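You operate a simulated robot arm through the tools that you are given. There is no shell and no other tool. Be economical: measure what you need, move in short steps, check, and stop when the job is done.

Carry out the task below with a simulated robot arm. There is one attempt and no reset: what you move stays moved.

Task
Get the intake ready for a suction hose: tank valve shut, pump drained, cap swung aside, drain shut again.
Fine: wait till the pump drain stops running before you turn the cap free. Leave the other controls as they are.

It is judged by the outcome, as a careful person would: the job done as asked, and still so three seconds after it is handed in. It fails if anything else is knocked over, pushed out of place, dropped, spilled or broken. A push-on lid holds only when it is set on centred and level and pressed home; a screw cap is set on level and turned clockwise until tight.

Robot
A 7-joint arm with a two-finger parallel gripper, fixed in place. Base frame: the origin is at the foot of the arm, x ahead of it, y to its left, z up. Readings come in mm, degrees, newtons and seconds.
With the tool pointing down near the work surface it reaches from about 100 to 840 mm from the base axis. Its first joint turns from -115.0 to 115.0 degrees. Payload 3.91 kg.
The tool frame sits at the grasp point between the pads (the TCP): z along the fingers, y along the line on which they close. The tips reach 30 mm beyond it. Largest opening 110 mm; finger width 20, thickness 10; the body of the gripper, 48 by 112 mm, starts 55 mm behind the TCP.
Orientation is that of the tool frame in the base frame, as a unit quaternion [x, y, z, w]. With the fingers straight down and closing along the base's y, the tool's x points along the base's -x, its y along +y and its z along -z.

Tools
- The arm moves only by the tool apply_moves. Its argument "series" is a list of rows, each a list of 3 entries, a list of its own where there are three numbers: the shift along the base's x, y, z in units of 150 mm (1.0 is 150 mm), then the turn, a rotation vector about the base's x, y, z in units of 120 degrees (1.0 is 120 degrees), then the opening, from 0 (shut) to 1 (fully open). In form: [[[tx, ty, tz], [ax, ay, az], gripper], ...]. A call has 1 to 20 rows; each row is the pose to reach, as a shift and turn from the pose commanded when the call began. A call with a number of a shift or a turn outside -1 to 1 is refused whole. Rows are played at 5 a second. More than 50 mm and 8.6 degrees between two rows, or a gripper value outside its range, and nothing of the call is played. A pose out of reach is approached as far as the arm can. The call stops where the force on the tool passes 90 N (or 10 N more than at its start, if that is more) or the arm is blocked; 0.2 s more then pass. The fingers move at their own pace (about 153 mm/s each) and stop on an object; they squeeze with about 27 N. The grip force told is the motor's: it shows also when the fingers shut on nothing. Time passes only in rows, and 0.2 s behind the last, so rows that repeat a pose let the fingers close. The reply holds the time, the measured pose of the TCP, the force on the tool along the base axes, the opening and the grip force, in the units named above and with some noise.
- Cameras (640 x 400 px; columns grow to the right, rows downward): "scene" is fixed at [56.8, 634.1, 1584.5]; the picture's right is [-0.79, -0.61, 0.00], its down [-0.37, 0.48, -0.80] and it looks along [0.49, -0.63, -0.60] (base axes); focal length 336 px, centre (320, 200). "wrist" rides on the gripper at [-36, 0, -57] in the tool frame; the picture's right is [0.00, -1.00, 0.00], its down [0.97, 0.00, -0.24] and it looks along [0.24, 0.00, 0.97] (tool axes); focal length 218 px, centre (320, 200). There is no depth. A picture from a camera that has moved, and an enlarged one, comes with that camera's place and axes in the base frame and with its lens. The place of the scene camera against the robot may be out by one fixed shift of up to 25 mm in any direction.
- capture(camera): a new picture of that camera. No time passes.
- move_column(by): slides the trunk up (or, below 0, down) by that many mm; the arm rides with it, the base frame stays. It gives what a move gives, with no picture.
- inspect(camera, box): a new picture of the part [left, top, right, bottom] of that camera's present view, enlarged. No time passes.
- close_job(): hands the job in; it is judged then, once.

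Go step by step. Nothing tells you positions but the pictures and the camera data: compare them with the known pose of the tool, close in by small moves and look again before you grip or let go. The budget is 120 turns and 64 pictures, counting those below and the enlarged ones. Unless the task says otherwise, let go and move clear before handing in, and close with one line.

The tools are called after ">>>" by a JSON object that holds its "op" and its "data". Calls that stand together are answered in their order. apply_moves: Moves the arm, as the interface text tells. Its arguments: {"type":"object","properties":{"series":{"type":"array"}},"required":["series"]} The other tools are called the same way: move_column (by) slides the trunk up or down; capture (camera) takes a picture; inspect (camera, box) takes an enlarged picture of a part of a camera's view; close_job () hands the job in.

At the start:

```text
clock: 0.0
ee_pos: [606.0, -274.2, 1139.0]
ee_rot: [0.0, 1.0, 0.0, 0.0]
wrist_force: [-0.2, 0.2, -1.0]
grip_width: 110.2
finger_force: 0.0
trunk travel left (down, up): [-775.0, 215.0]
```

scene: 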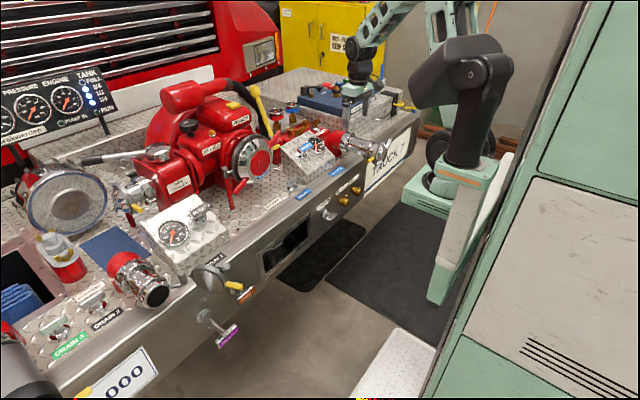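
wrist: 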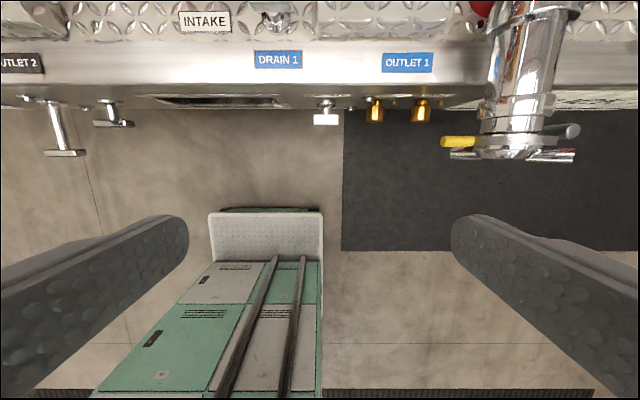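

I see a fire-pump deck with a pump, an intake, outlets, drains and labels. I'll look closely at the parts before moving.

>>> {"op": "inspect", "data": {"camera": "scene", "box": [120, 70, 280, 230]}}

>>> {"op": "inspect", "data": {"camera": "scene", "box": [240, 80, 420, 240]}}

>>> {"op": "inspect", "data": {"camera": "scene", "box": [0, 200, 260, 370]}}

>>> {"op": "inspect", "data": {"camera": "scene", "box": [0, 50, 140, 170]}}

```text
2.50 times, centred on (200, 150) of scene
camera zoom: at [56.8, 634.1, 1584.5], right [-0.79, -0.61, 0.0], down [-0.37, 0.48, -0.8], along [0.49, -0.63, -0.6], focal length 841 px, centre (620, 325)
```

zoom: 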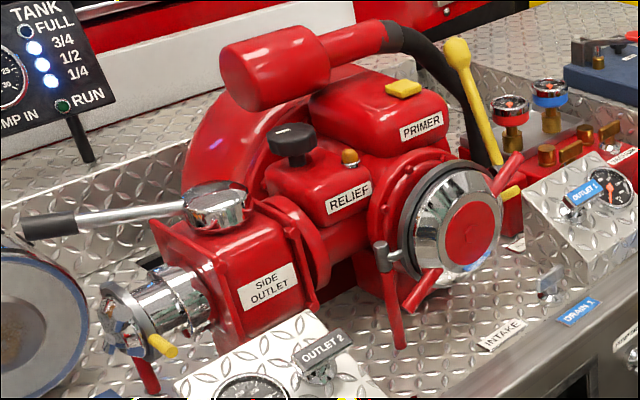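

```text
2.50 times, centred on (330, 160) of scene
camera zoom: at [56.8, 634.1, 1584.5], right [-0.79, -0.61, 0.0], down [-0.37, 0.48, -0.8], along [0.49, -0.63, -0.6], focal length 841 px, centre (295, 300)
```

zoom: 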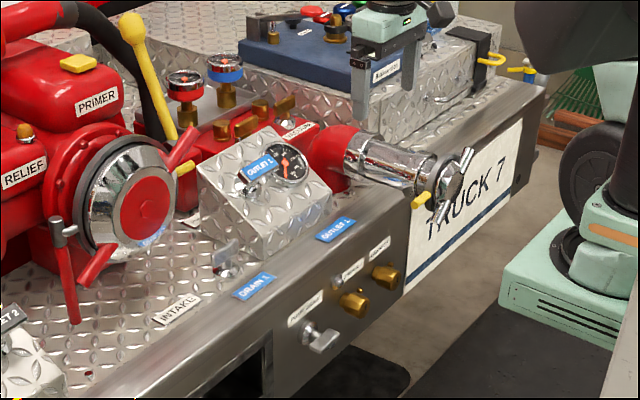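

```text
2.35 times, centred on (130, 285) of scene
camera zoom: at [56.8, 634.1, 1584.5], right [-0.79, -0.61, 0.0], down [-0.37, 0.48, -0.8], along [0.49, -0.63, -0.6], focal length 792 px, centre (767, 0)
```

zoom: 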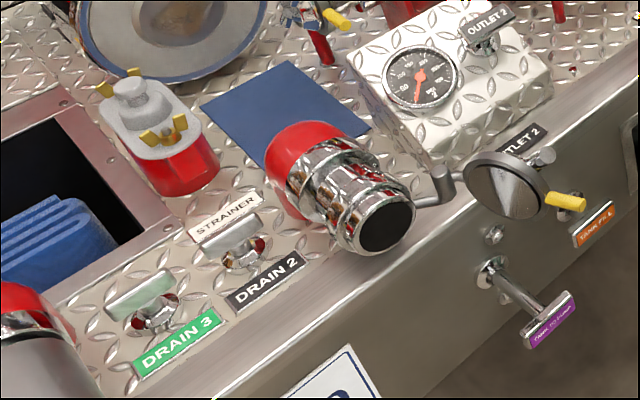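

```text
3.33 times, centred on (70, 110) of scene
camera zoom: at [56.8, 634.1, 1584.5], right [-0.79, -0.61, 0.0], down [-0.37, 0.48, -0.8], along [0.49, -0.63, -0.6], focal length 1121 px, centre (1153, 500)
```

zoom: 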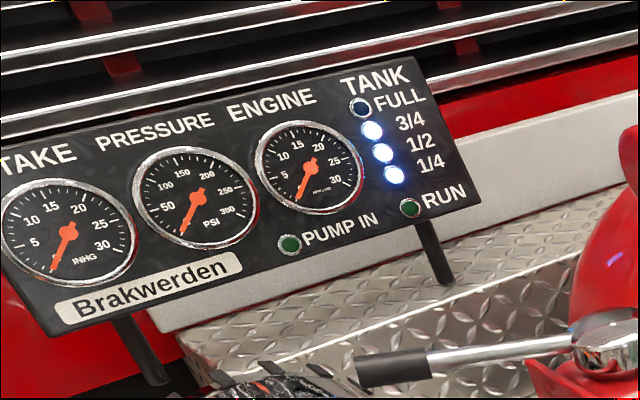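

The front panel faces the robot at about x=745, with the deck top at about z=795. I'll back off and tilt the tool to look horizontally at the panel.

>>> {"op": "apply_moves", "data": {"series": [[[-0.06, 0.08, -0.08], [0, -0.0625, 0], 1], [[-0.12, 0.16, -0.16], [0, -0.125, 0], 1], [[-0.18, 0.24, -0.24], [0, -0.1875, 0], 1], [[-0.24, 0.32, -0.32], [0, -0.25, 0], 1], [[-0.3, 0.4, -0.4], [0, -0.3125, 0], 1], [[-0.36, 0.48, -0.48], [0, -0.375, 0], 1], [[-0.42, 0.56, -0.56], [0, -0.4375, 0], 1], [[-0.48, 0.64, -0.64], [0, -0.5, 0], 1], [[-0.54, 0.72, -0.72], [0, -0.5625, 0], 1], [[-0.6, 0.8, -0.8], [0, -0.625, 0], 1], [[-0.66, 0.88, -0.88], [0, -0.6875, 0], 1], [[-0.7, 0.95, -0.95], [0, -0.75, 0], 1]]}}

>>> {"op": "capture", "data": {"camera": "wrist"}}

```text
clock: 2.6
ee_pos: [515.6, -136.9, 933.9]
ee_rot: [0.0, 0.706, 0.001, 0.708]
wrist_force: [0.3, -0.3, 0.7]
grip_width: 110.0
finger_force: 0.0
out of reach, approached as far as the arm can: row 4, 5, 6, 7, 8, 9, 10, 11, 12
trunk travel left (down, up): [-775.0, 215.0]
```

```text
57 pictures are left
camera wrist: at [459.7, -136.0, 969.2], right [0.0, -1.0, 0.0], down [-0.24, 0.0, -0.97], along [0.97, 0.0, -0.24], focal length 218 px, centre (320, 200)
```

wrist: 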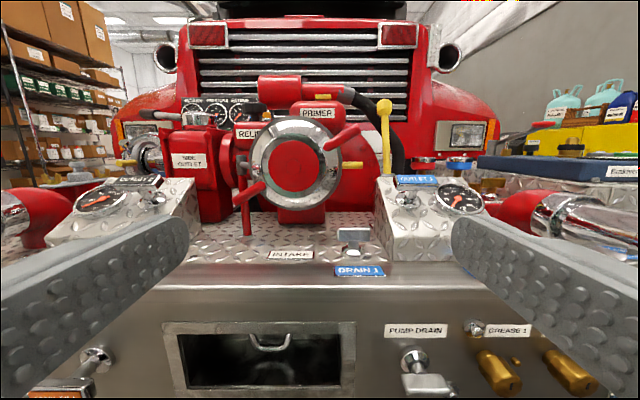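

>>> {"op": "inspect", "data": {"camera": "wrist", "box": [200, 80, 400, 240]}}

>>> {"op": "inspect", "data": {"camera": "wrist", "box": [330, 220, 530, 400]}}

>>> {"op": "move_column", "data": {"by": -130}}

>>> {"op": "capture", "data": {"camera": "wrist"}}

```text
2.50 times, centred on (300, 160) of wrist
camera zoom: at [459.7, -136.0, 969.2], right [0.0, -1.0, 0.0], down [-0.24, 0.0, -0.97], along [0.97, 0.0, -0.24], focal length 546 px, centre (370, 300)
```

zoom: 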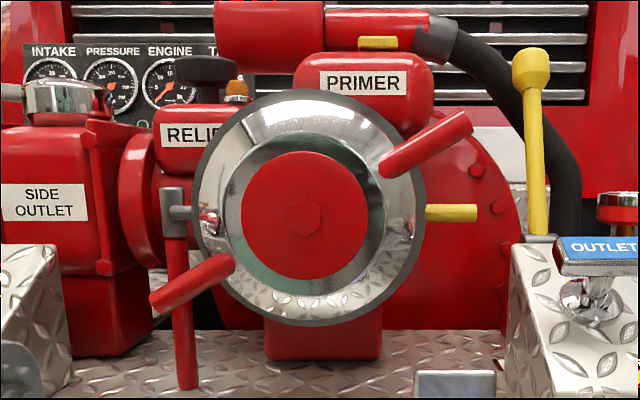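

```text
2.22 times, centred on (430, 310) of wrist
camera zoom: at [459.7, -136.0, 969.2], right [0.0, -1.0, 0.0], down [-0.24, 0.0, -0.97], along [0.97, 0.0, -0.24], focal length 485 px, centre (76, -44)
```

zoom: 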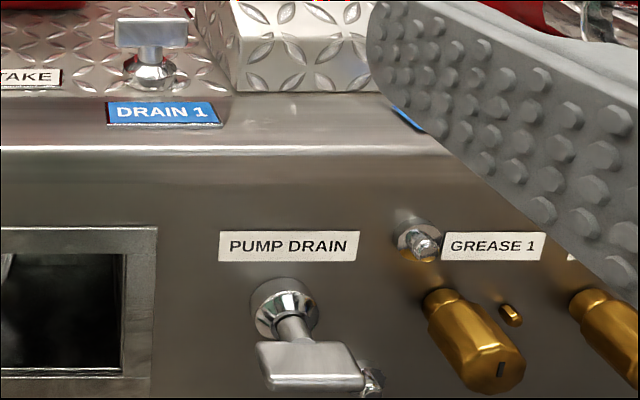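

```text
clock: 4.2
ee_pos: [515.7, -136.9, 803.0]
ee_rot: [0.0, 0.706, 0.0, 0.708]
wrist_force: [0.5, -0.5, 0.2]
grip_width: 110.1
finger_force: 0.0
trunk travel left (down, up): [-645.0, 345.0]
```

```text
54 pictures are left
camera wrist: at [460.1, -136.2, 839.3], right [0.0, -1.0, 0.0], down [-0.24, 0.0, -0.97], along [0.97, 0.0, -0.24], focal length 218 px, centre (320, 200)
```

wrist: 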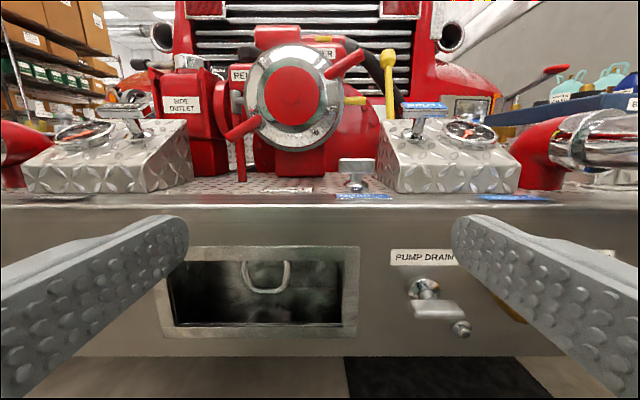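

The pump drain handle is below its label at about y=-235. Next I look left at the tank valves.

>>> {"op": "apply_moves", "data": {"series": [[[0, 0.3, 0], [0, 0, 0], 1], [[0, 0.6, 0], [0, 0, 0], 1], [[0, 0.9, 0], [0, 0, 0], 1], [[0, 1.0, 0], [0, 0, 0], 1]]}}

>>> {"op": "capture", "data": {"camera": "wrist"}}

```text
clock: 4.9
ee_pos: [532.1, -98.6, 810.1]
ee_rot: [-0.071, 0.679, -0.088, 0.726]
wrist_force: [-0.7, -0.3, -0.5]
grip_width: 110.1
finger_force: 0.1
trunk travel left (down, up): [-645.0, 345.0]
stopped in row 3: the arm was blocked; the commanded pose is now the measured one
```

```text
53 pictures are left
camera wrist: at [475.6, -87.1, 841.2], right [-0.03, -0.97, 0.22], down [-0.18, -0.21, -0.96], along [0.98, -0.07, -0.17], focal length 218 px, centre (320, 200)
```

wrist: 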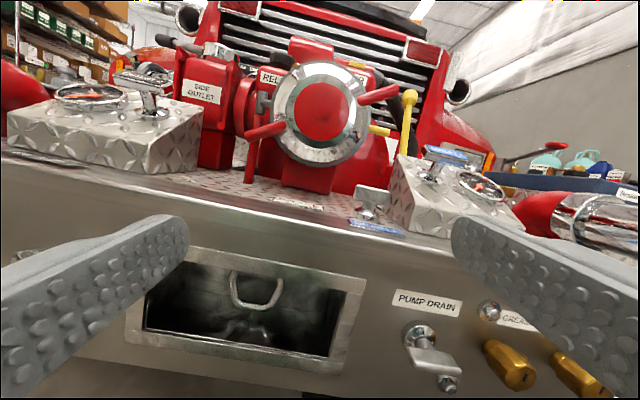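

The arm is near a joint limit in this posture, so I check it from outside.

>>> {"op": "capture", "data": {"camera": "scene"}}

```text
52 pictures are left
```

scene: 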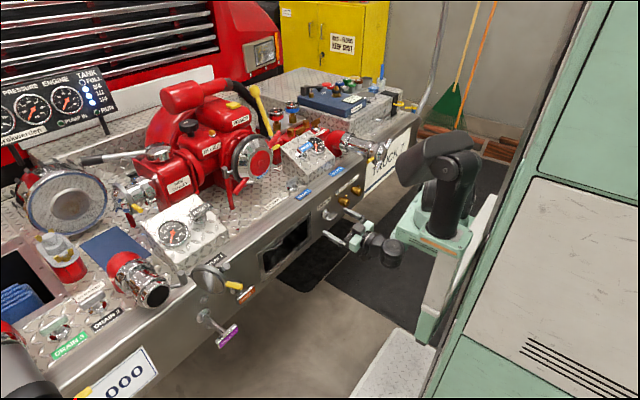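

I'll lower the trunk so the shoulder sits lower relative to the tool, then level the tool and raise it.

>>> {"op": "move_column", "data": {"by": -200}}

>>> {"op": "apply_moves", "data": {"series": [[[0, 0, 0.2], [0.03, 0.01, 0.003], 1], [[0, 0, 0.5], [0.07, 0.02, 0.007], 1], [[0, 0, 0.8], [0.107, 0.032, 0.012], 1], [[0, 0.3, 1.0], [0.107, 0.032, 0.012], 1], [[0, 0.6, 1.0], [0.107, 0.032, 0.012], 1], [[0, 0.9, 1.0], [0.107, 0.032, 0.012], 1], [[0, 1.0, 1.0], [0.107, 0.032, 0.012], 1]]}}

>>> {"op": "capture", "data": {"camera": "wrist"}}

```text
clock: 7.1
ee_pos: [533.7, -96.1, 610.4]
ee_rot: [-0.07, 0.679, -0.088, 0.725]
wrist_force: [0.5, -0.3, -0.3]
grip_width: 110.1
finger_force: 0.1
trunk travel left (down, up): [-445.0, 545.0]
```

```text
refused: row 4 steps farther than a row can; nothing moved
```

```text
51 pictures are left
camera wrist: at [475.3, -86.6, 641.0], right [-0.03, -0.97, 0.22], down [-0.18, -0.21, -0.96], along [0.98, -0.07, -0.17], focal length 218 px, centre (320, 200)
```

wrist: 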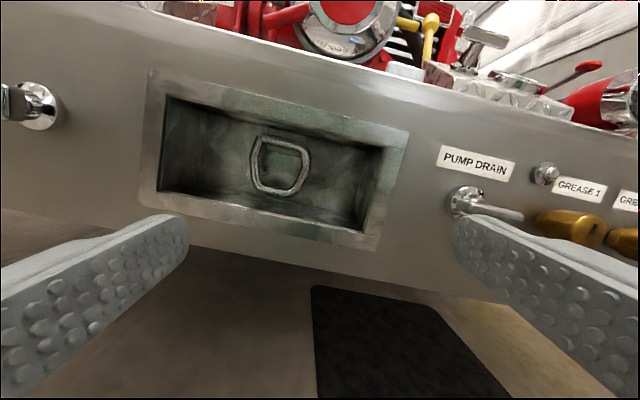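

>>> {"op": "apply_moves", "data": {"series": [[[0, 0, 0.2], [0.03, 0.01, 0.003], 1], [[0, 0, 0.5], [0.07, 0.02, 0.007], 1], [[0, 0, 0.8], [0.107, 0.032, 0.012], 1], [[0, 0.2, 1.0], [0.107, 0.032, 0.012], 1], [[0, 0.5, 1.0], [0.107, 0.032, 0.012], 1], [[0, 0.8, 1.0], [0.107, 0.032, 0.012], 1], [[0, 1.0, 1.0], [0.107, 0.032, 0.012], 1]]}}

>>> {"op": "capture", "data": {"camera": "wrist"}}

```text
clock: 8.2
ee_pos: [622.3, -144.2, 699.4]
ee_rot: [0.033, 0.669, -0.161, 0.725]
wrist_force: [-0.5, -0.1, 0.8]
grip_width: 109.9
finger_force: 0.0
out of reach, approached as far as the arm can: row 1, 2, 3, 4, 5
trunk travel left (down, up): [-445.0, 545.0]
stopped in row 5: the arm was blocked; the commanded pose is now the measured one
```

```text
50 pictures are left
camera wrist: at [567.4, -121.1, 729.7], right [-0.28, -0.95, 0.17], down [-0.18, -0.12, -0.98], along [0.94, -0.3, -0.14], focal length 218 px, centre (320, 200)
```

wrist: 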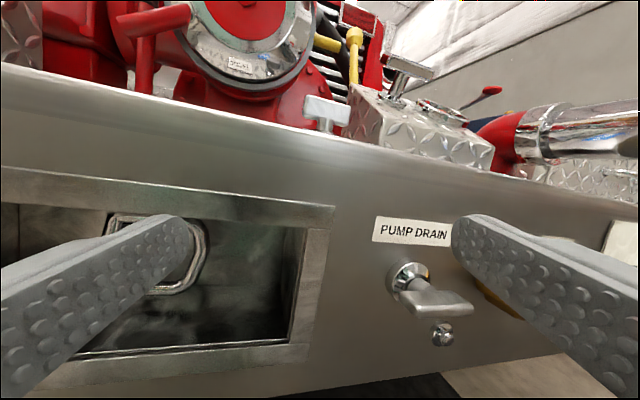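

>>> {"op": "capture", "data": {"camera": "scene"}}

```text
49 pictures are left
```

scene: 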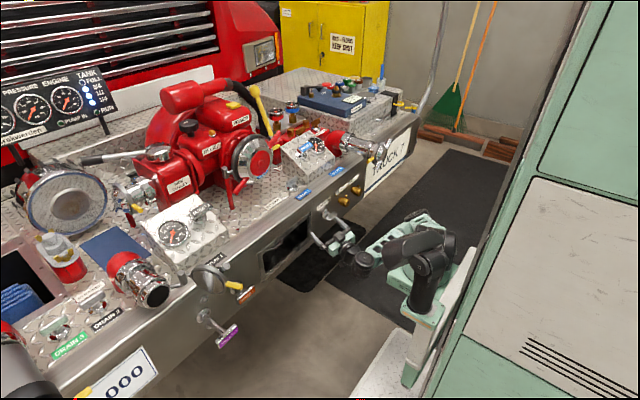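

The arm is folded too tightly. It needs the shoulder higher above the tool, so I raise the trunk and then lower the tool.

>>> {"op": "move_column", "data": {"by": 330}}

>>> {"op": "apply_moves", "data": {"series": [[[0, 0, -0.3], [-0.03, 0.01, 0.03], 1], [[0, 0, -0.6], [-0.05, 0.02, 0.07], 1], [[0, 0.0, -0.9], [-0.05, 0.02, 0.1], 1], [[0, 0, -1.0], [-0.05, 0.02, 0.12], 1]]}}

```text
clock: 11.5
ee_pos: [623.3, -141.6, 1030.4]
ee_rot: [0.033, 0.669, -0.16, 0.725]
wrist_force: [0.3, -0.5, 0.1]
grip_width: 109.9
finger_force: 0.0
trunk travel left (down, up): [-775.0, 215.0]
```

```text
clock: 12.5
ee_pos: [622.2, -142.5, 879.2]
ee_rot: [-0.091, 0.676, -0.1, 0.725]
wrist_force: [1.0, 0.4, 0.2]
grip_width: 110.3
finger_force: 0.1
trunk travel left (down, up): [-775.0, 215.0]
```

That works. Now I level the tool and go left and down toward the tank valves.

>>> {"op": "apply_moves", "data": {"series": [[[-0.1, 0.1, -0.2], [0.05, 0.01, 0.002], 1], [[-0.2, 0.3, -0.4], [0.09, 0.02, 0.004], 1], [[-0.3, 0.5, -0.5], [0.129, 0.033, 0.006], 1], [[-0.4, 0.7, -0.6], [0.129, 0.033, 0.006], 1], [[-0.4, 0.95, -0.7], [0.129, 0.033, 0.006], 1]]}}

>>> {"op": "capture", "data": {"camera": "wrist"}}

```text
clock: 13.5
ee_pos: [614.5, -164.3, 832.3]
ee_rot: [0.022, 0.659, -0.115, 0.743]
wrist_force: [0.0, 0.2, -0.2]
grip_width: 109.8
finger_force: 0.1
trunk travel left (down, up): [-775.0, 215.0]
stopped in row 5: the arm was blocked; the commanded pose is now the measured one
```

```text
48 pictures are left
camera wrist: at [556.2, -147.4, 860.0], right [-0.2, -0.97, 0.12], down [-0.13, -0.09, -0.99], along [0.97, -0.21, -0.11], focal length 218 px, centre (320, 200)
```

wrist: 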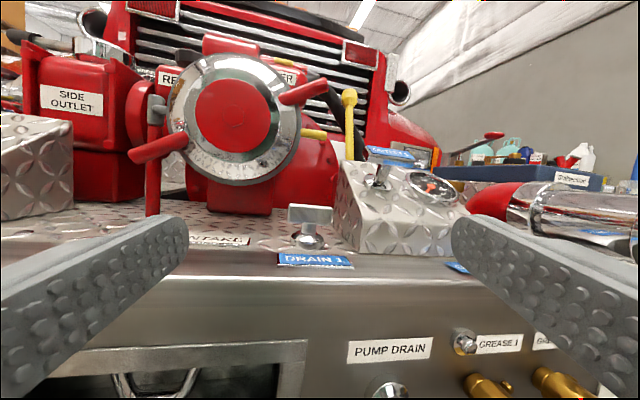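

Moving left with the tool level gets blocked, so I'll take a 45°-down tilt and move left with that.

>>> {"op": "apply_moves", "data": {"series": [[[-0.05, 0, 0.1], [0.014, 0.061, 0.009], 1], [[-0.1, 0, 0.2], [0.028, 0.122, 0.018], 1], [[-0.15, 0, 0.3], [0.042, 0.183, 0.027], 1], [[-0.2, 0, 0.4], [0.056, 0.244, 0.036], 1], [[-0.25, 0.0, 0.5], [0.07, 0.305, 0.045], 1], [[-0.3, 0.2, 0.5], [0.084, 0.366, 0.054], 1], [[-0.35, 0.4, 0.5], [0.097, 0.43, 0.063], 1], [[-0.4, 0.7, 0.5], [0.097, 0.43, 0.063], 1], [[-0.4, 1.0, 0.5], [0.097, 0.43, 0.063], 1]]}}

>>> {"op": "apply_moves", "data": {"series": [[[0, 0.3, 0], [0, 0, 0], 1], [[0, 0.6, 0], [0, 0, 0], 1], [[0, 0.9, 0], [0, 0, 0], 1]]}}

>>> {"op": "capture", "data": {"camera": "wrist"}}

```text
clock: 15.5
ee_pos: [565.9, -5.0, 896.3]
ee_rot: [0.004, 0.925, 0.0, 0.38]
wrist_force: [-0.4, -0.6, 0.0]
grip_width: 110.1
finger_force: 0.1
out of reach, approached as far as the arm can: row 5, 6, 7, 8, 9
trunk travel left (down, up): [-775.0, 215.0]
```

```text
clock: 16.3
ee_pos: [564.8, 131.8, 895.1]
ee_rot: [0.004, 0.924, 0.0, 0.381]
wrist_force: [0.2, 0.2, -0.1]
grip_width: 109.9
finger_force: 0.0
trunk travel left (down, up): [-775.0, 215.0]
```

```text
47 pictures are left
camera wrist: at [552.9, 132.7, 960.1], right [-0.01, -1.0, -0.01], down [-0.86, 0.01, -0.51], along [0.51, 0.0, -0.86], focal length 218 px, centre (320, 200)
```

wrist: 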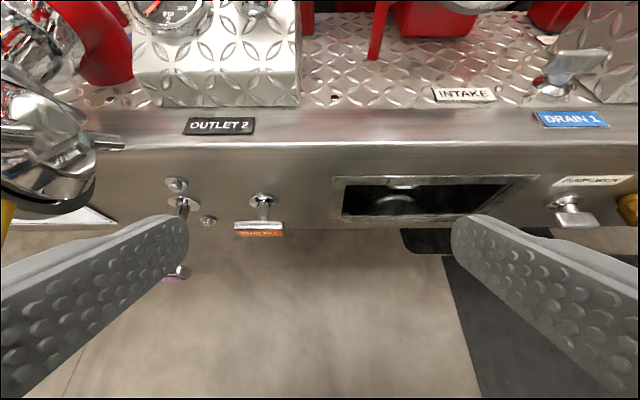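

The tank-to-pump handle is behind the left finger. I close the fingers and shift left to see it.

>>> {"op": "apply_moves", "data": {"series": [[[0, 0.2, 0], [0, 0, 0], 0], [[0, 0.35, 0], [0, 0, 0], 0], [[0, 0.35, 0], [0, 0, 0], 0]]}}

>>> {"op": "capture", "data": {"camera": "wrist"}}

>>> {"op": "inspect", "data": {"camera": "scene", "box": [180, 240, 300, 360]}}

```text
clock: 17.1
ee_pos: [566.6, 184.5, 894.4]
ee_rot: [0.003, 0.925, 0.001, 0.381]
wrist_force: [0.3, 0.1, 0.3]
grip_width: 0.1
finger_force: 26.7
trunk travel left (down, up): [-775.0, 215.0]
```

```text
46 pictures are left
camera wrist: at [552.8, 185.2, 960.2], right [-0.01, -1.0, 0.0], down [-0.86, 0.01, -0.51], along [0.51, 0.0, -0.86], focal length 218 px, centre (320, 200)
```

wrist: 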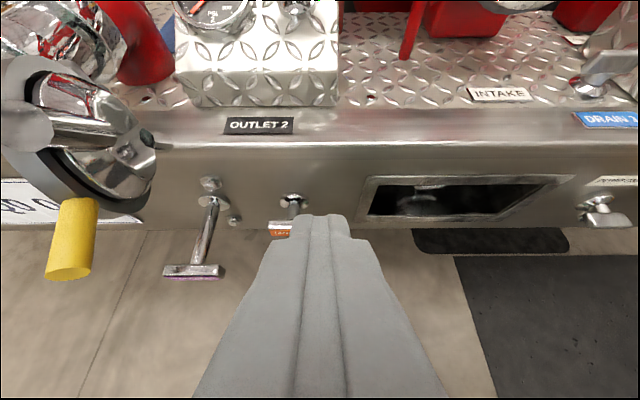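

```text
3.33 times, centred on (240, 300) of scene
camera zoom: at [56.8, 634.1, 1584.5], right [-0.79, -0.61, 0.0], down [-0.37, 0.48, -0.8], along [0.49, -0.63, -0.6], focal length 1121 px, centre (587, -133)
```

zoom: 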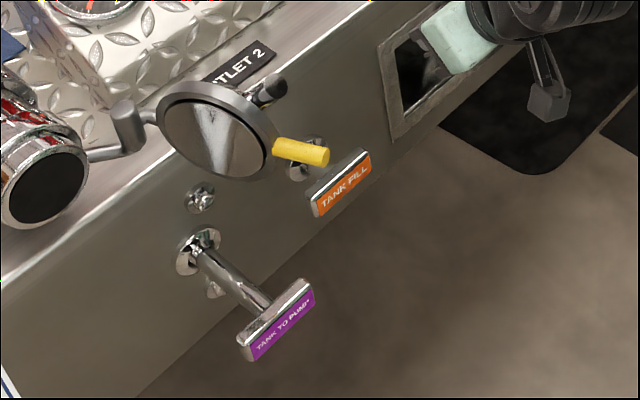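

>>> {"op": "inspect", "data": {"camera": "wrist", "box": [150, 165, 310, 285]}}

```text
3.33 times, centred on (230, 225) of wrist
camera zoom: at [552.8, 185.2, 960.2], right [-0.01, -1.0, 0.0], down [-0.86, 0.01, -0.51], along [0.51, 0.0, -0.86], focal length 728 px, centre (620, 117)
```

zoom: 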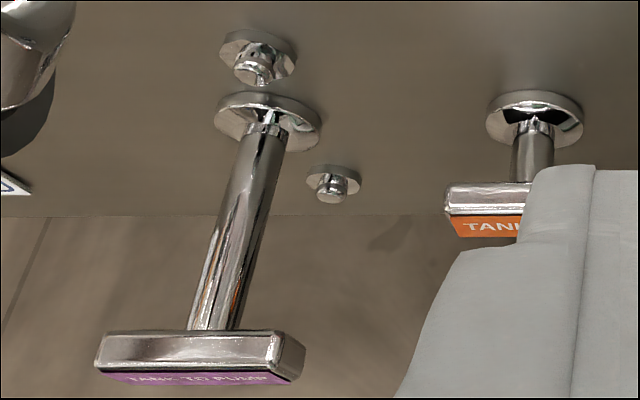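

Tank-to-pump handle is pulled out: front near (632, 377, 623), panel face at x≈752. An open hinged cap hangs above it near (660, 347, 855), so I go down first, then left underneath.

>>> {"op": "apply_moves", "data": {"series": [[[0, 0, -0.3], [0, 0, 0], 0], [[-0.05, 0, -0.6], [0, 0, 0], 0], [[-0.1, 0, -0.9], [0, 0, 0], 0]]}}

>>> {"op": "apply_moves", "data": {"series": [[[0, 0, -0.3], [0, 0, 0], 0], [[0, 0, -0.6], [0, 0, 0], 0], [[0, 0, -0.77], [0, 0, 0], 0], [[0, 0.3, -0.77], [0, 0, 0], 0], [[0, 0.6, -0.77], [0, 0, 0], 0], [[0, 0.8, -0.77], [0, 0, 0], 0]]}}

>>> {"op": "capture", "data": {"camera": "wrist"}}

>>> {"op": "capture", "data": {"camera": "scene"}}

```text
clock: 17.9
ee_pos: [551.3, 184.5, 761.3]
ee_rot: [0.004, 0.924, 0.001, 0.381]
wrist_force: [0.1, -0.3, -0.7]
grip_width: 0.2
finger_force: 27.5
trunk travel left (down, up): [-775.0, 215.0]
```

```text
clock: 19.3
ee_pos: [551.7, 304.8, 643.3]
ee_rot: [0.003, 0.925, 0.001, 0.381]
wrist_force: [0.6, -0.2, -0.6]
grip_width: 0.1
finger_force: 26.8
trunk travel left (down, up): [-775.0, 215.0]
```

```text
43 pictures are left
camera wrist: at [538.2, 306.0, 709.7], right [-0.01, -1.0, 0.0], down [-0.86, 0.01, -0.51], along [0.51, 0.0, -0.86], focal length 218 px, centre (320, 200)
```

wrist: 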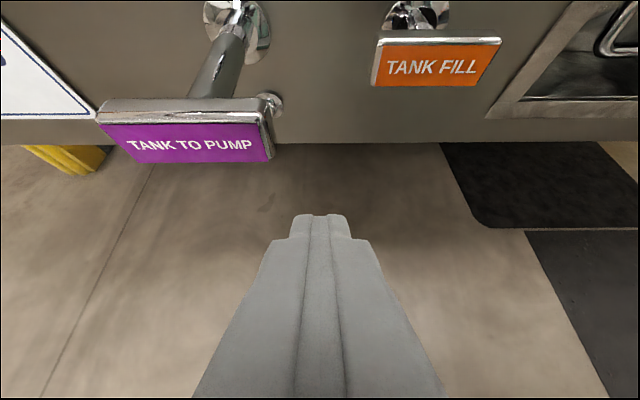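

```text
42 pictures are left
```

scene: 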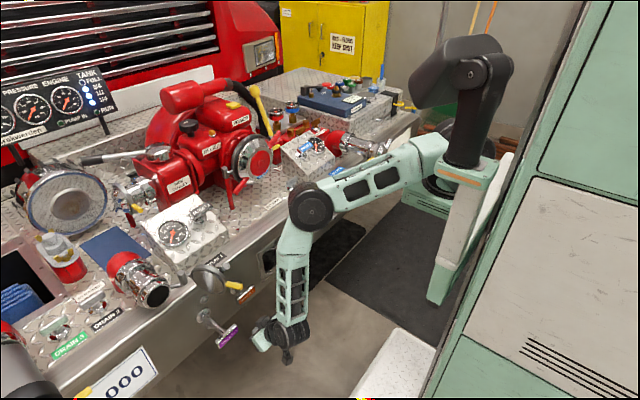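

The T-handle face is at about (626, 377, 623), and the closed tank-fill handle shows the shut position (face x≈706). I line up at y=377 and push in step by step.

>>> {"op": "apply_moves", "data": {"series": [[[0, 0.25, 0], [0, 0, 0], 0], [[0, 0.48, 0], [0, 0, 0], 0], [[0.2, 0.48, 0], [0, 0, 0], 0], [[0.3, 0.48, 0], [0, 0, 0], 0], [[0.37, 0.48, 0], [0, 0, 0], 0], [[0.44, 0.48, 0], [0, 0, 0], 0]]}}

>>> {"op": "capture", "data": {"camera": "wrist"}}

```text
clock: 20.7
ee_pos: [617.2, 376.9, 645.6]
ee_rot: [0.004, 0.924, 0.0, 0.381]
wrist_force: [-3.9, 1.4, -0.4]
grip_width: 0.2
finger_force: 27.7
trunk travel left (down, up): [-775.0, 215.0]
```

```text
41 pictures are left
camera wrist: at [603.8, 377.2, 711.0], right [0.0, -1.0, 0.0], down [-0.86, 0.01, -0.51], along [0.51, 0.0, -0.86], focal length 218 px, centre (320, 200)
```

wrist: 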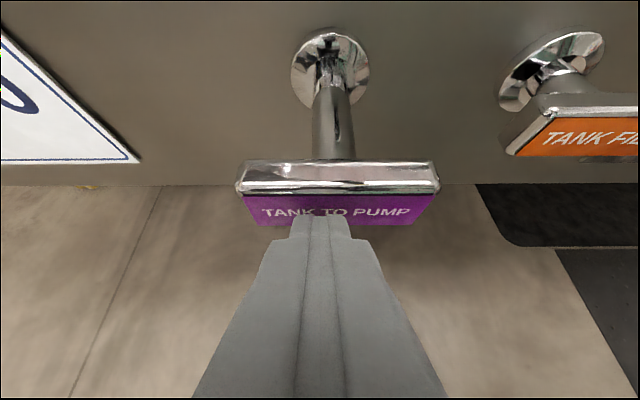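

Contact is made and it moves with a few newtons, so I keep pushing in.

>>> {"op": "apply_moves", "data": {"series": [[[0.08, 0, 0], [0, 0, 0], 0], [[0.16, 0, 0], [0, 0, 0], 0], [[0.24, 0, 0], [0, 0, 0], 0], [[0.32, 0, 0], [0, 0, 0], 0], [[0.38, 0, 0], [0, 0, 0], 0]]}}

>>> {"op": "capture", "data": {"camera": "wrist"}}

```text
clock: 21.9
ee_pos: [660.0, 383.1, 647.4]
ee_rot: [0.002, 0.929, 0.004, 0.371]
wrist_force: [-29.2, -11.8, -1.4]
grip_width: 0.0
finger_force: 26.5
trunk travel left (down, up): [-775.0, 215.0]
stopped in row 5: the force on the tool passed its limit (the readings are from after the stop); the commanded pose is now the measured one
```

```text
40 pictures are left
camera wrist: at [648.3, 383.2, 713.9], right [0.0, -1.0, -0.01], down [-0.87, 0.01, -0.49], along [0.49, 0.01, -0.87], focal length 218 px, centre (320, 200)
```

wrist: 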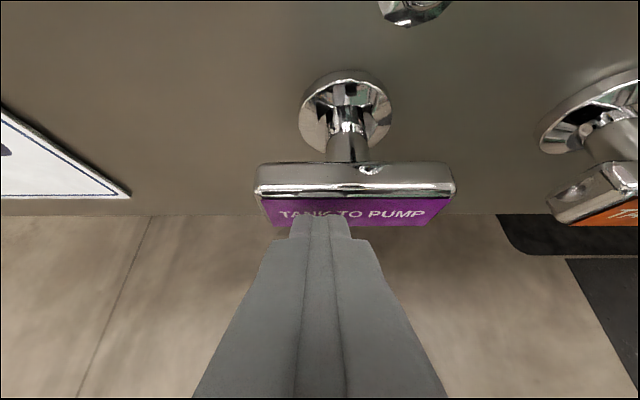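

The handle hit a hard stop, seemingly level with the tank-fill handle. I back off and check.

>>> {"op": "apply_moves", "data": {"series": [[[-0.15, 0, 0], [0, 0, 0], 0], [[-0.4, -0.05, 0], [0, 0, 0], 0], [[-0.65, -0.3, 0], [0, 0, 0], 0], [[-0.65, -0.55, 0], [0, 0, 0], 0]]}}

>>> {"op": "capture", "data": {"camera": "wrist"}}

```text
refused: row 3 steps farther than a row can; nothing moved
```

```text
39 pictures are left
camera wrist: at [648.3, 383.2, 713.9], right [0.0, -1.0, -0.01], down [-0.87, 0.01, -0.49], along [0.49, 0.01, -0.87], focal length 218 px, centre (320, 200)
```

wrist: 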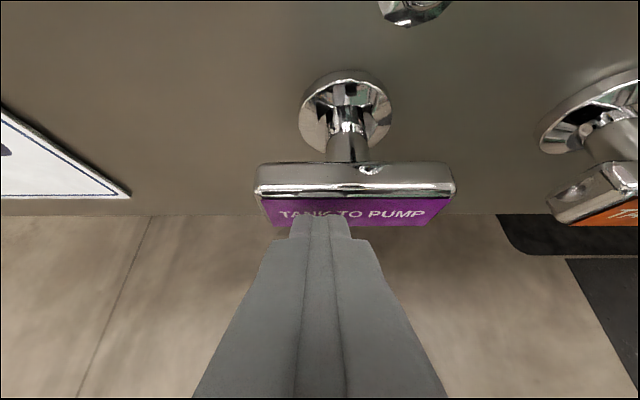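

I'll retry with smaller steps, and wait to take the picture until the move has worked.

>>> {"op": "apply_moves", "data": {"series": [[[-0.15, 0, 0], [0, 0, 0], 0], [[-0.4, 0, 0], [0, 0, 0], 0], [[-0.65, -0.1, 0], [0, 0, 0], 0], [[-0.65, -0.35, 0], [0, 0, 0], 0], [[-0.65, -0.55, 0], [0, 0, 0], 0]]}}

>>> {"op": "capture", "data": {"camera": "wrist"}}

```text
clock: 23.1
ee_pos: [564.9, 298.4, 647.6]
ee_rot: [0.003, 0.928, 0.003, 0.372]
wrist_force: [-0.3, 0.5, 0.9]
grip_width: 0.0
finger_force: 27.3
trunk travel left (down, up): [-775.0, 215.0]
```

```text
38 pictures are left
camera wrist: at [552.7, 298.8, 713.7], right [0.0, -1.0, -0.01], down [-0.87, 0.01, -0.5], along [0.5, 0.01, -0.87], focal length 218 px, centre (320, 200)
```

wrist: 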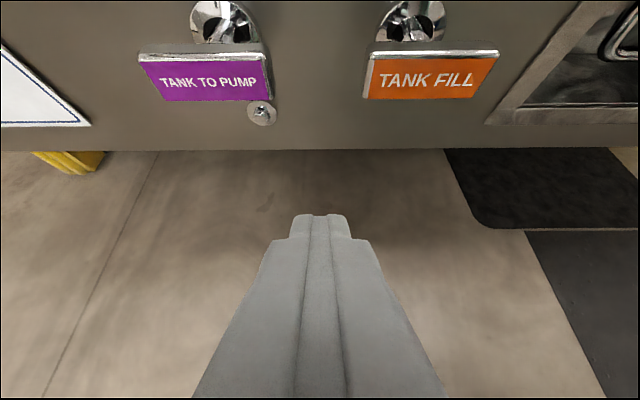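

Tank valve is shut. Next I go to the pump drain at about y=-290, z≈624, first to look.

>>> {"op": "apply_moves", "data": {"series": [[[-0.1, -0.2, 0.1], [0, 0, 0], 0.3], [[-0.1, -0.5, 0.2], [0, 0, 0], 0.3], [[-0.1, -0.8, 0.2], [0, 0, 0], 0.3], [[-0.1, -1.0, 0.2], [0, 0, 0], 0.3]]}}

>>> {"op": "apply_moves", "data": {"series": [[[0, -0.3, 0], [0, 0, 0], 0.3], [[0, -0.6, 0], [0, 0, 0], 0.3], [[0, -0.9, 0], [0, 0, 0], 0.3], [[0, -1.0, 0], [0, 0, 0], 0.3]]}}

>>> {"op": "apply_moves", "data": {"series": [[[0, -0.3, 0], [0, 0, 0], 0.3], [[0, -0.6, 0], [0, 0, 0], 0.3], [[0, -0.9, 0], [0, 0, 0], 0.3], [[0, -1.0, 0], [0, 0, 0], 0.3]]}}

>>> {"op": "apply_moves", "data": {"series": [[[0, -0.3, 0], [0, 0, 0], 0.3], [[0, -0.6, 0], [0, 0, 0], 0.3], [[0, -0.9, 0], [0, 0, 0], 0.3], [[0.2, -0.9, 0], [0, 0, 0], 0.3]]}}

>>> {"op": "capture", "data": {"camera": "wrist"}}

```text
clock: 24.1
ee_pos: [552.1, 150.9, 677.4]
ee_rot: [0.002, 0.928, 0.003, 0.372]
wrist_force: [-0.7, -0.4, -0.2]
grip_width: 33.0
finger_force: 0.0
trunk travel left (down, up): [-775.0, 215.0]
```

```text
clock: 25.1
ee_pos: [550.6, -0.8, 677.3]
ee_rot: [0.002, 0.929, 0.004, 0.371]
wrist_force: [0.2, -0.2, 0.0]
grip_width: 32.9
finger_force: 0.1
trunk travel left (down, up): [-775.0, 215.0]
```

```text
clock: 26.1
ee_pos: [549.8, -149.9, 677.9]
ee_rot: [0.002, 0.928, 0.004, 0.372]
wrist_force: [0.3, -0.6, -0.6]
grip_width: 33.1
finger_force: 0.0
trunk travel left (down, up): [-775.0, 215.0]
```

```text
clock: 27.1
ee_pos: [581.4, -287.1, 678.6]
ee_rot: [0.003, 0.929, 0.003, 0.371]
wrist_force: [-0.8, -0.1, 0.3]
grip_width: 33.3
finger_force: 0.2
trunk travel left (down, up): [-775.0, 215.0]
```

```text
37 pictures are left
camera wrist: at [569.4, -286.5, 744.3], right [0.0, -1.0, -0.01], down [-0.87, 0.01, -0.5], along [0.5, 0.0, -0.87], focal length 218 px, centre (320, 200)
```

wrist: 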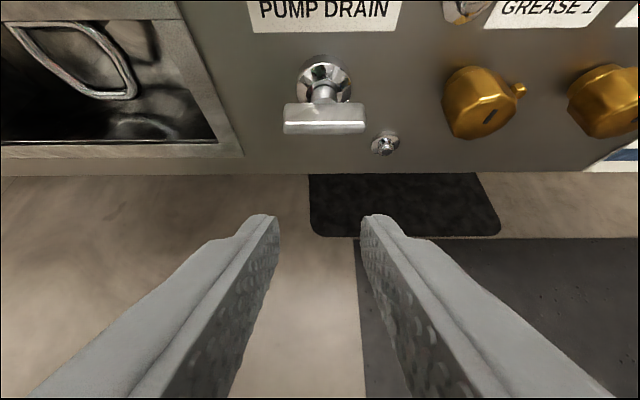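

>>> {"op": "inspect", "data": {"camera": "wrist", "box": [240, 0, 480, 180]}}

```text
2.22 times, centred on (360, 90) of wrist
camera zoom: at [569.4, -286.5, 744.3], right [0.0, -1.0, -0.01], down [-0.87, 0.01, -0.5], along [0.5, 0.0, -0.87], focal length 485 px, centre (231, 444)
```

zoom: 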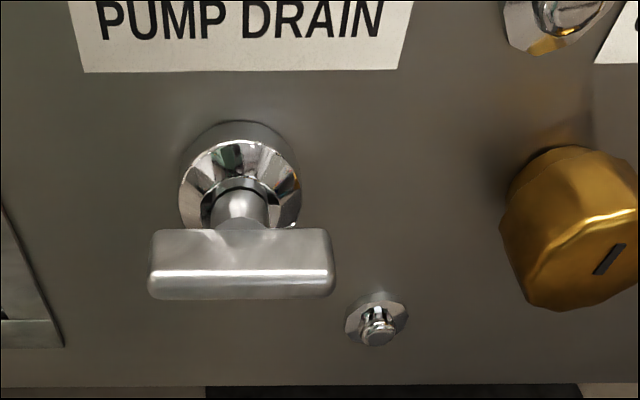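

The drain handle is a 65 mm T-bar centred near (713, -290, 627). I'll level the tool pointing at it, fingers open on either side of the bar ends.

>>> {"op": "apply_moves", "data": {"series": [[[0, -0.02, -0.1], [0, -0.065, 0], 0.9], [[0, -0.02, -0.2], [0, -0.13, 0], 0.9], [[0, -0.02, -0.3], [0, -0.195, 0], 0.9], [[0, -0.02, -0.34], [0, -0.26, 0], 0.9], [[0, -0.02, -0.34], [0, -0.325, 0], 0.9], [[0, -0.02, -0.34], [0, -0.3875, 0], 0.9]]}}

>>> {"op": "capture", "data": {"camera": "wrist"}}

```text
clock: 28.5
ee_pos: [682.7, -305.1, 708.6]
ee_rot: [-0.043, 0.647, -0.002, 0.761]
wrist_force: [-0.1, 0.9, 0.4]
grip_width: 99.2
finger_force: 0.1
trunk travel left (down, up): [-775.0, 215.0]
stopped in row 6: the arm was blocked; the commanded pose is now the measured one
```

```text
35 pictures are left
camera wrist: at [622.2, -305.0, 735.4], right [0.05, -1.0, 0.07], down [-0.08, -0.07, -0.99], along [1.0, 0.05, -0.08], focal length 218 px, centre (320, 200)
```

wrist: 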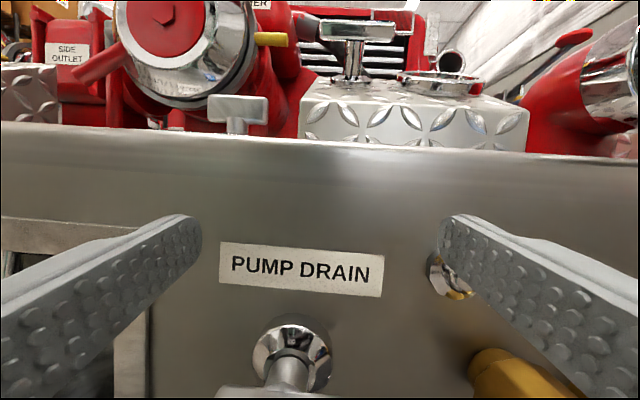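

Wrist pitch limit again. I'll back off, lower the trunk about 150, and raise the tool relative to it.

>>> {"op": "apply_moves", "data": {"series": [[[-0.3, 0.03, 0], [0.01, 0.03, 0], 0.9], [[-0.5, 0.06, 0.1], [0.02, 0.06, 0], 0.9]]}}

>>> {"op": "move_column", "data": {"by": -150}}

>>> {"op": "apply_moves", "data": {"series": [[[0, 0, 0.2], [0, 0, 0], 0.9], [[0, 0, 0.4], [0, 0, 0], 0.9]]}}

```text
clock: 29.1
ee_pos: [600.4, -294.2, 719.7]
ee_rot: [-0.025, 0.697, 0.016, 0.716]
wrist_force: [0.3, 0.7, -0.2]
grip_width: 99.2
finger_force: 0.0
trunk travel left (down, up): [-775.0, 215.0]
```

```text
clock: 30.9
ee_pos: [603.7, -293.0, 570.8]
ee_rot: [-0.026, 0.696, 0.015, 0.717]
wrist_force: [0.3, 0.6, -0.2]
grip_width: 99.0
finger_force: 0.0
trunk travel left (down, up): [-625.0, 365.0]
```

```text
clock: 31.4
ee_pos: [600.0, -292.1, 631.0]
ee_rot: [-0.025, 0.697, 0.015, 0.717]
wrist_force: [0.4, 0.4, -1.0]
grip_width: 99.1
finger_force: 0.1
trunk travel left (down, up): [-625.0, 365.0]
```

>>> {"op": "apply_moves", "data": {"series": [[[0, 0, 0], [0.007, 0.013, -0.027], 0.9]]}}

>>> {"op": "capture", "data": {"camera": "wrist"}}

```text
clock: 31.9
ee_pos: [601.6, -293.9, 631.3]
ee_rot: [-0.001, 0.706, 0.0, 0.708]
wrist_force: [0.0, -0.6, 0.2]
grip_width: 98.9
finger_force: 0.0
trunk travel left (down, up): [-625.0, 365.0]
```

```text
34 pictures are left
camera wrist: at [545.5, -292.8, 666.7], right [0.0, -1.0, 0.0], down [-0.24, 0.0, -0.97], along [0.97, 0.0, -0.24], focal length 218 px, centre (320, 200)
```

wrist: 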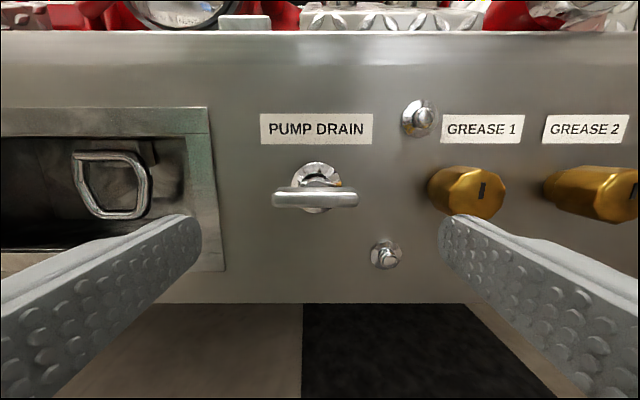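

The T-bar is at about (708, -289, 627). I advance around its ends and grip.

>>> {"op": "apply_moves", "data": {"series": [[[0.2, 0.03, -0.02], [0, 0, 0], 0.78], [[0.45, 0.03, -0.02], [0, 0, 0], 0.78], [[0.68, 0.03, -0.02], [0, 0, 0], 0.78]]}}

>>> {"op": "capture", "data": {"camera": "wrist"}}

```text
clock: 32.6
ee_pos: [705.5, -288.8, 626.8]
ee_rot: [0.0, 0.707, 0.0, 0.707]
wrist_force: [0.6, -0.2, -0.3]
grip_width: 85.7
finger_force: 0.1
trunk travel left (down, up): [-625.0, 365.0]
```

```text
33 pictures are left
camera wrist: at [648.9, -288.4, 663.3], right [0.0, -1.0, 0.0], down [-0.24, 0.0, -0.97], along [0.97, 0.0, -0.24], focal length 218 px, centre (320, 200)
```

wrist: 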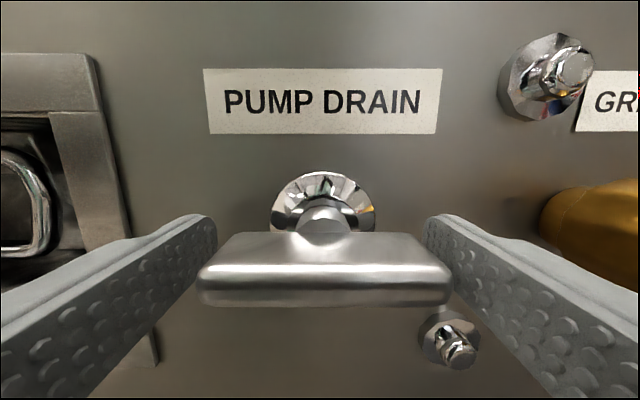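

>>> {"op": "apply_moves", "data": {"series": [[[0, 0, 0], [0, 0, 0], 0.45], [[0, 0, 0], [0, 0, 0], 0.45], [[0, 0, 0], [0.06, 0, 0], 0.45], [[0, 0, 0], [0.12, 0, 0], 0.45]]}}

>>> {"op": "capture", "data": {"camera": "wrist"}}

```text
clock: 33.6
ee_pos: [705.0, -289.5, 627.8]
ee_rot: [0.09, 0.7, 0.088, 0.703]
wrist_force: [5.0, -6.6, 0.3]
grip_width: 64.7
finger_force: 45.4
trunk travel left (down, up): [-625.0, 365.0]
```

```text
32 pictures are left
camera wrist: at [648.9, -297.8, 662.0], right [0.0, -0.97, -0.25], down [-0.24, 0.24, -0.94], along [0.97, 0.06, -0.23], focal length 218 px, centre (320, 200)
```

wrist: 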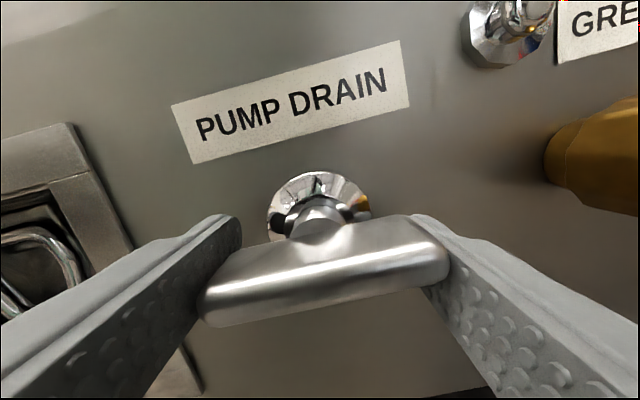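

The bar did not follow this turn, so I return and try the other direction.

>>> {"op": "apply_moves", "data": {"series": [[[0, 0, 0], [-0.06, 0, 0], 0.45], [[0, 0, 0], [-0.12, 0, 0], 0.45], [[0, 0, 0], [-0.18, 0, 0], 0.45], [[0, 0, 0], [-0.24, 0, 0], 0.45]]}}

>>> {"op": "capture", "data": {"camera": "wrist"}}

```text
clock: 34.6
ee_pos: [703.9, -290.5, 627.2]
ee_rot: [-0.09, 0.7, -0.09, 0.702]
wrist_force: [15.2, -18.6, 5.3]
grip_width: 64.9
finger_force: 45.0
trunk travel left (down, up): [-625.0, 365.0]
```

```text
31 pictures are left
camera wrist: at [648.9, -281.1, 662.0], right [0.0, -0.97, 0.25], down [-0.24, -0.24, -0.94], along [0.97, -0.06, -0.23], focal length 218 px, centre (320, 200)
```

wrist: 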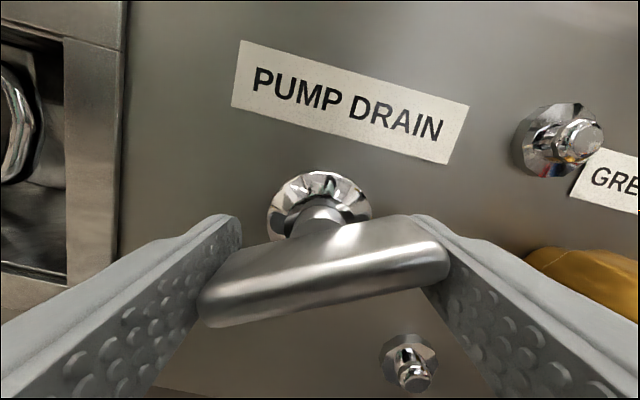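

The bar follows in this direction (about 30° so far). I continue turning to a quarter turn.

>>> {"op": "apply_moves", "data": {"series": [[[0, 0, 0], [-0.06, 0, 0], 0.45], [[0, 0, 0], [-0.12, 0, 0], 0.45], [[0, 0, 0], [-0.18, 0, 0], 0.45], [[0, 0, 0], [-0.24, 0, 0], 0.45], [[0, 0, 0], [-0.3, 0, 0], 0.45], [[0, 0, 0], [-0.36, 0, 0], 0.45], [[0, 0, 0], [-0.42, 0, 0], 0.45], [[0, 0, 0], [-0.48, 0, 0], 0.45]]}}

>>> {"op": "capture", "data": {"camera": "wrist"}}

```text
clock: 36.5
ee_pos: [703.0, -289.3, 628.4]
ee_rot: [-0.417, 0.569, -0.416, 0.573]
wrist_force: [8.4, -17.8, 29.6]
grip_width: 66.2
finger_force: 16.9
trunk travel left (down, up): [-625.0, 365.0]
```

```text
30 pictures are left
camera wrist: at [648.3, -254.9, 639.9], right [0.0, -0.31, 0.95], down [-0.24, -0.92, -0.3], along [0.97, -0.23, -0.07], focal length 218 px, centre (320, 200)
```

wrist: 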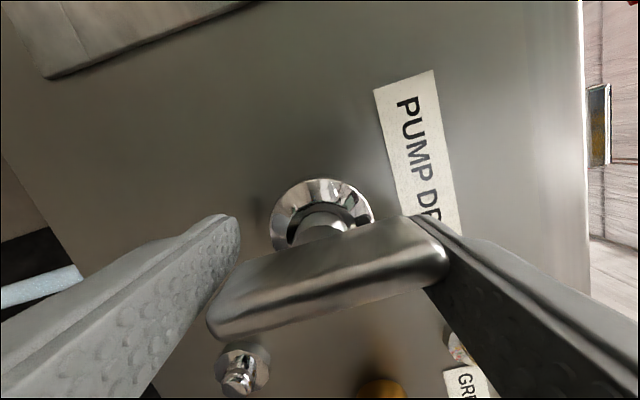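

The bar is near vertical and a pale-blue stream shows below. I release gently and view the scene.

>>> {"op": "apply_moves", "data": {"series": [[[0, 0, 0], [-0.05, 0, 0], 0.45], [[0, 0, 0], [-0.05, 0, 0], 0.78], [[0, 0, 0], [-0.05, 0, 0], 0.78], [[-0.3, 0, 0], [-0.05, 0, 0], 0.78], [[-0.6, 0, 0], [-0.05, 0, 0], 0.78]]}}

>>> {"op": "capture", "data": {"camera": "wrist"}}

>>> {"op": "capture", "data": {"camera": "scene"}}

```text
clock: 37.6
ee_pos: [614.3, -286.0, 628.0]
ee_rot: [-0.446, 0.549, -0.445, 0.55]
wrist_force: [0.2, 1.1, -1.1]
grip_width: 85.8
finger_force: 0.0
trunk travel left (down, up): [-625.0, 365.0]
```

```text
29 pictures are left
camera wrist: at [559.9, -251.9, 635.2], right [0.0, -0.21, 0.98], down [-0.24, -0.95, -0.2], along [0.97, -0.23, -0.05], focal length 218 px, centre (320, 200)
```

wrist: 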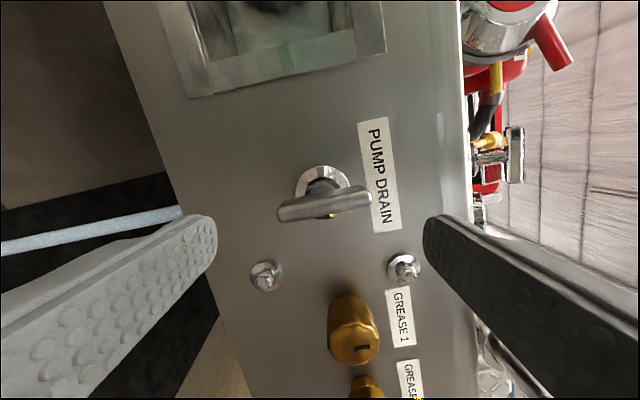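

```text
28 pictures are left
```

scene: 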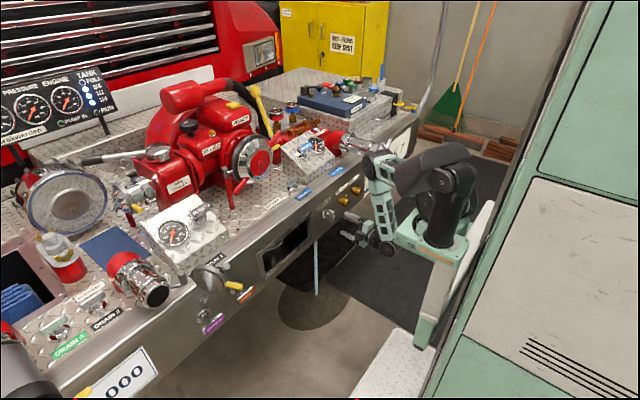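

The drain is open and running. While it empties, I roll the tool upright and raise the trunk to look at the intake cap.

>>> {"op": "apply_moves", "data": {"series": [[[-0.05, 0, 0], [0.07, 0, 0], 0.5], [[-0.05, 0, 0], [0.14, 0, 0], 0.3], [[-0.05, 0, 0], [0.21, 0, 0], 0], [[-0.05, 0, 0], [0.28, 0, 0], 0], [[-0.05, 0, 0], [0.35, 0, 0], 0], [[-0.05, 0, 0], [0.42, 0, 0], 0], [[-0.05, 0, 0], [0.49, 0, 0], 0], [[-0.05, 0, 0], [0.56, 0, 0], 0], [[-0.05, 0, 0], [0.65, 0, 0], 0]]}}

>>> {"op": "move_column", "data": {"by": 260}}

>>> {"op": "apply_moves", "data": {"series": [[[0, 0.2, 0], [0, 0, 0], 0], [[0, 0.5, 0.1], [0, 0, 0], 0], [[0.1, 0.8, 0.2], [0, 0, 0], 0], [[0.2, 0.95, 0.3], [0, 0, 0], 0]]}}

>>> {"op": "capture", "data": {"camera": "wrist"}}

>>> {"op": "inspect", "data": {"camera": "scene", "box": [260, 190, 380, 340]}}

```text
refused: row 9 steps farther than a row can; nothing moved
```

```text
clock: 40.3
ee_pos: [614.6, -289.7, 888.3]
ee_rot: [-0.445, 0.549, -0.445, 0.55]
wrist_force: [0.5, -0.4, -0.4]
grip_width: 85.9
finger_force: 0.1
trunk travel left (down, up): [-885.0, 105.0]
```

```text
clock: 41.3
ee_pos: [645.6, -146.7, 932.9]
ee_rot: [-0.446, 0.55, -0.444, 0.549]
wrist_force: [-0.3, -0.3, 0.3]
grip_width: 0.0
finger_force: 26.6
trunk travel left (down, up): [-885.0, 105.0]
```

```text
27 pictures are left
camera wrist: at [589.2, -110.7, 940.3], right [0.0, -0.21, 0.98], down [-0.24, -0.95, -0.2], along [0.97, -0.23, -0.05], focal length 218 px, centre (320, 200)
```

wrist: 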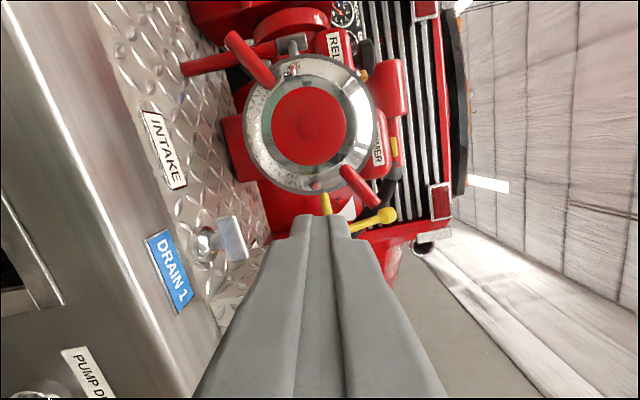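

```text
2.67 times, centred on (320, 265) of scene
camera zoom: at [56.8, 634.1, 1584.5], right [-0.79, -0.61, 0.0], down [-0.37, 0.48, -0.8], along [0.49, -0.63, -0.6], focal length 897 px, centre (320, 27)
```

zoom: 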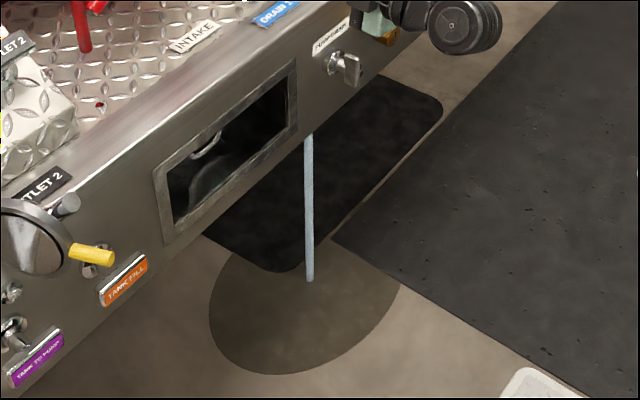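

>>> {"op": "inspect", "data": {"camera": "wrist", "box": [170, 0, 410, 220]}}

```text
1.82 times, centred on (290, 110) of wrist
camera zoom: at [589.2, -110.7, 940.3], right [0.0, -0.21, 0.98], down [-0.24, -0.95, -0.2], along [0.97, -0.23, -0.05], focal length 397 px, centre (374, 364)
```

zoom: 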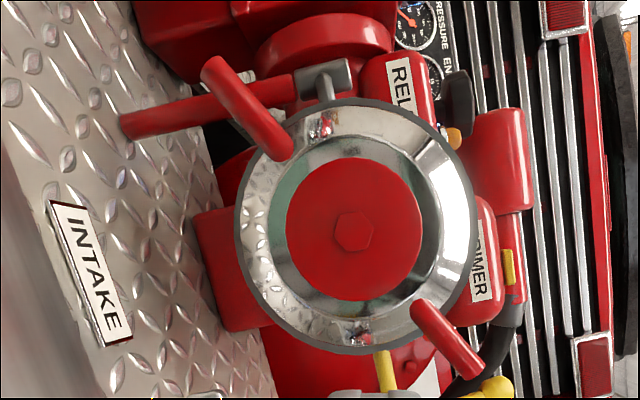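

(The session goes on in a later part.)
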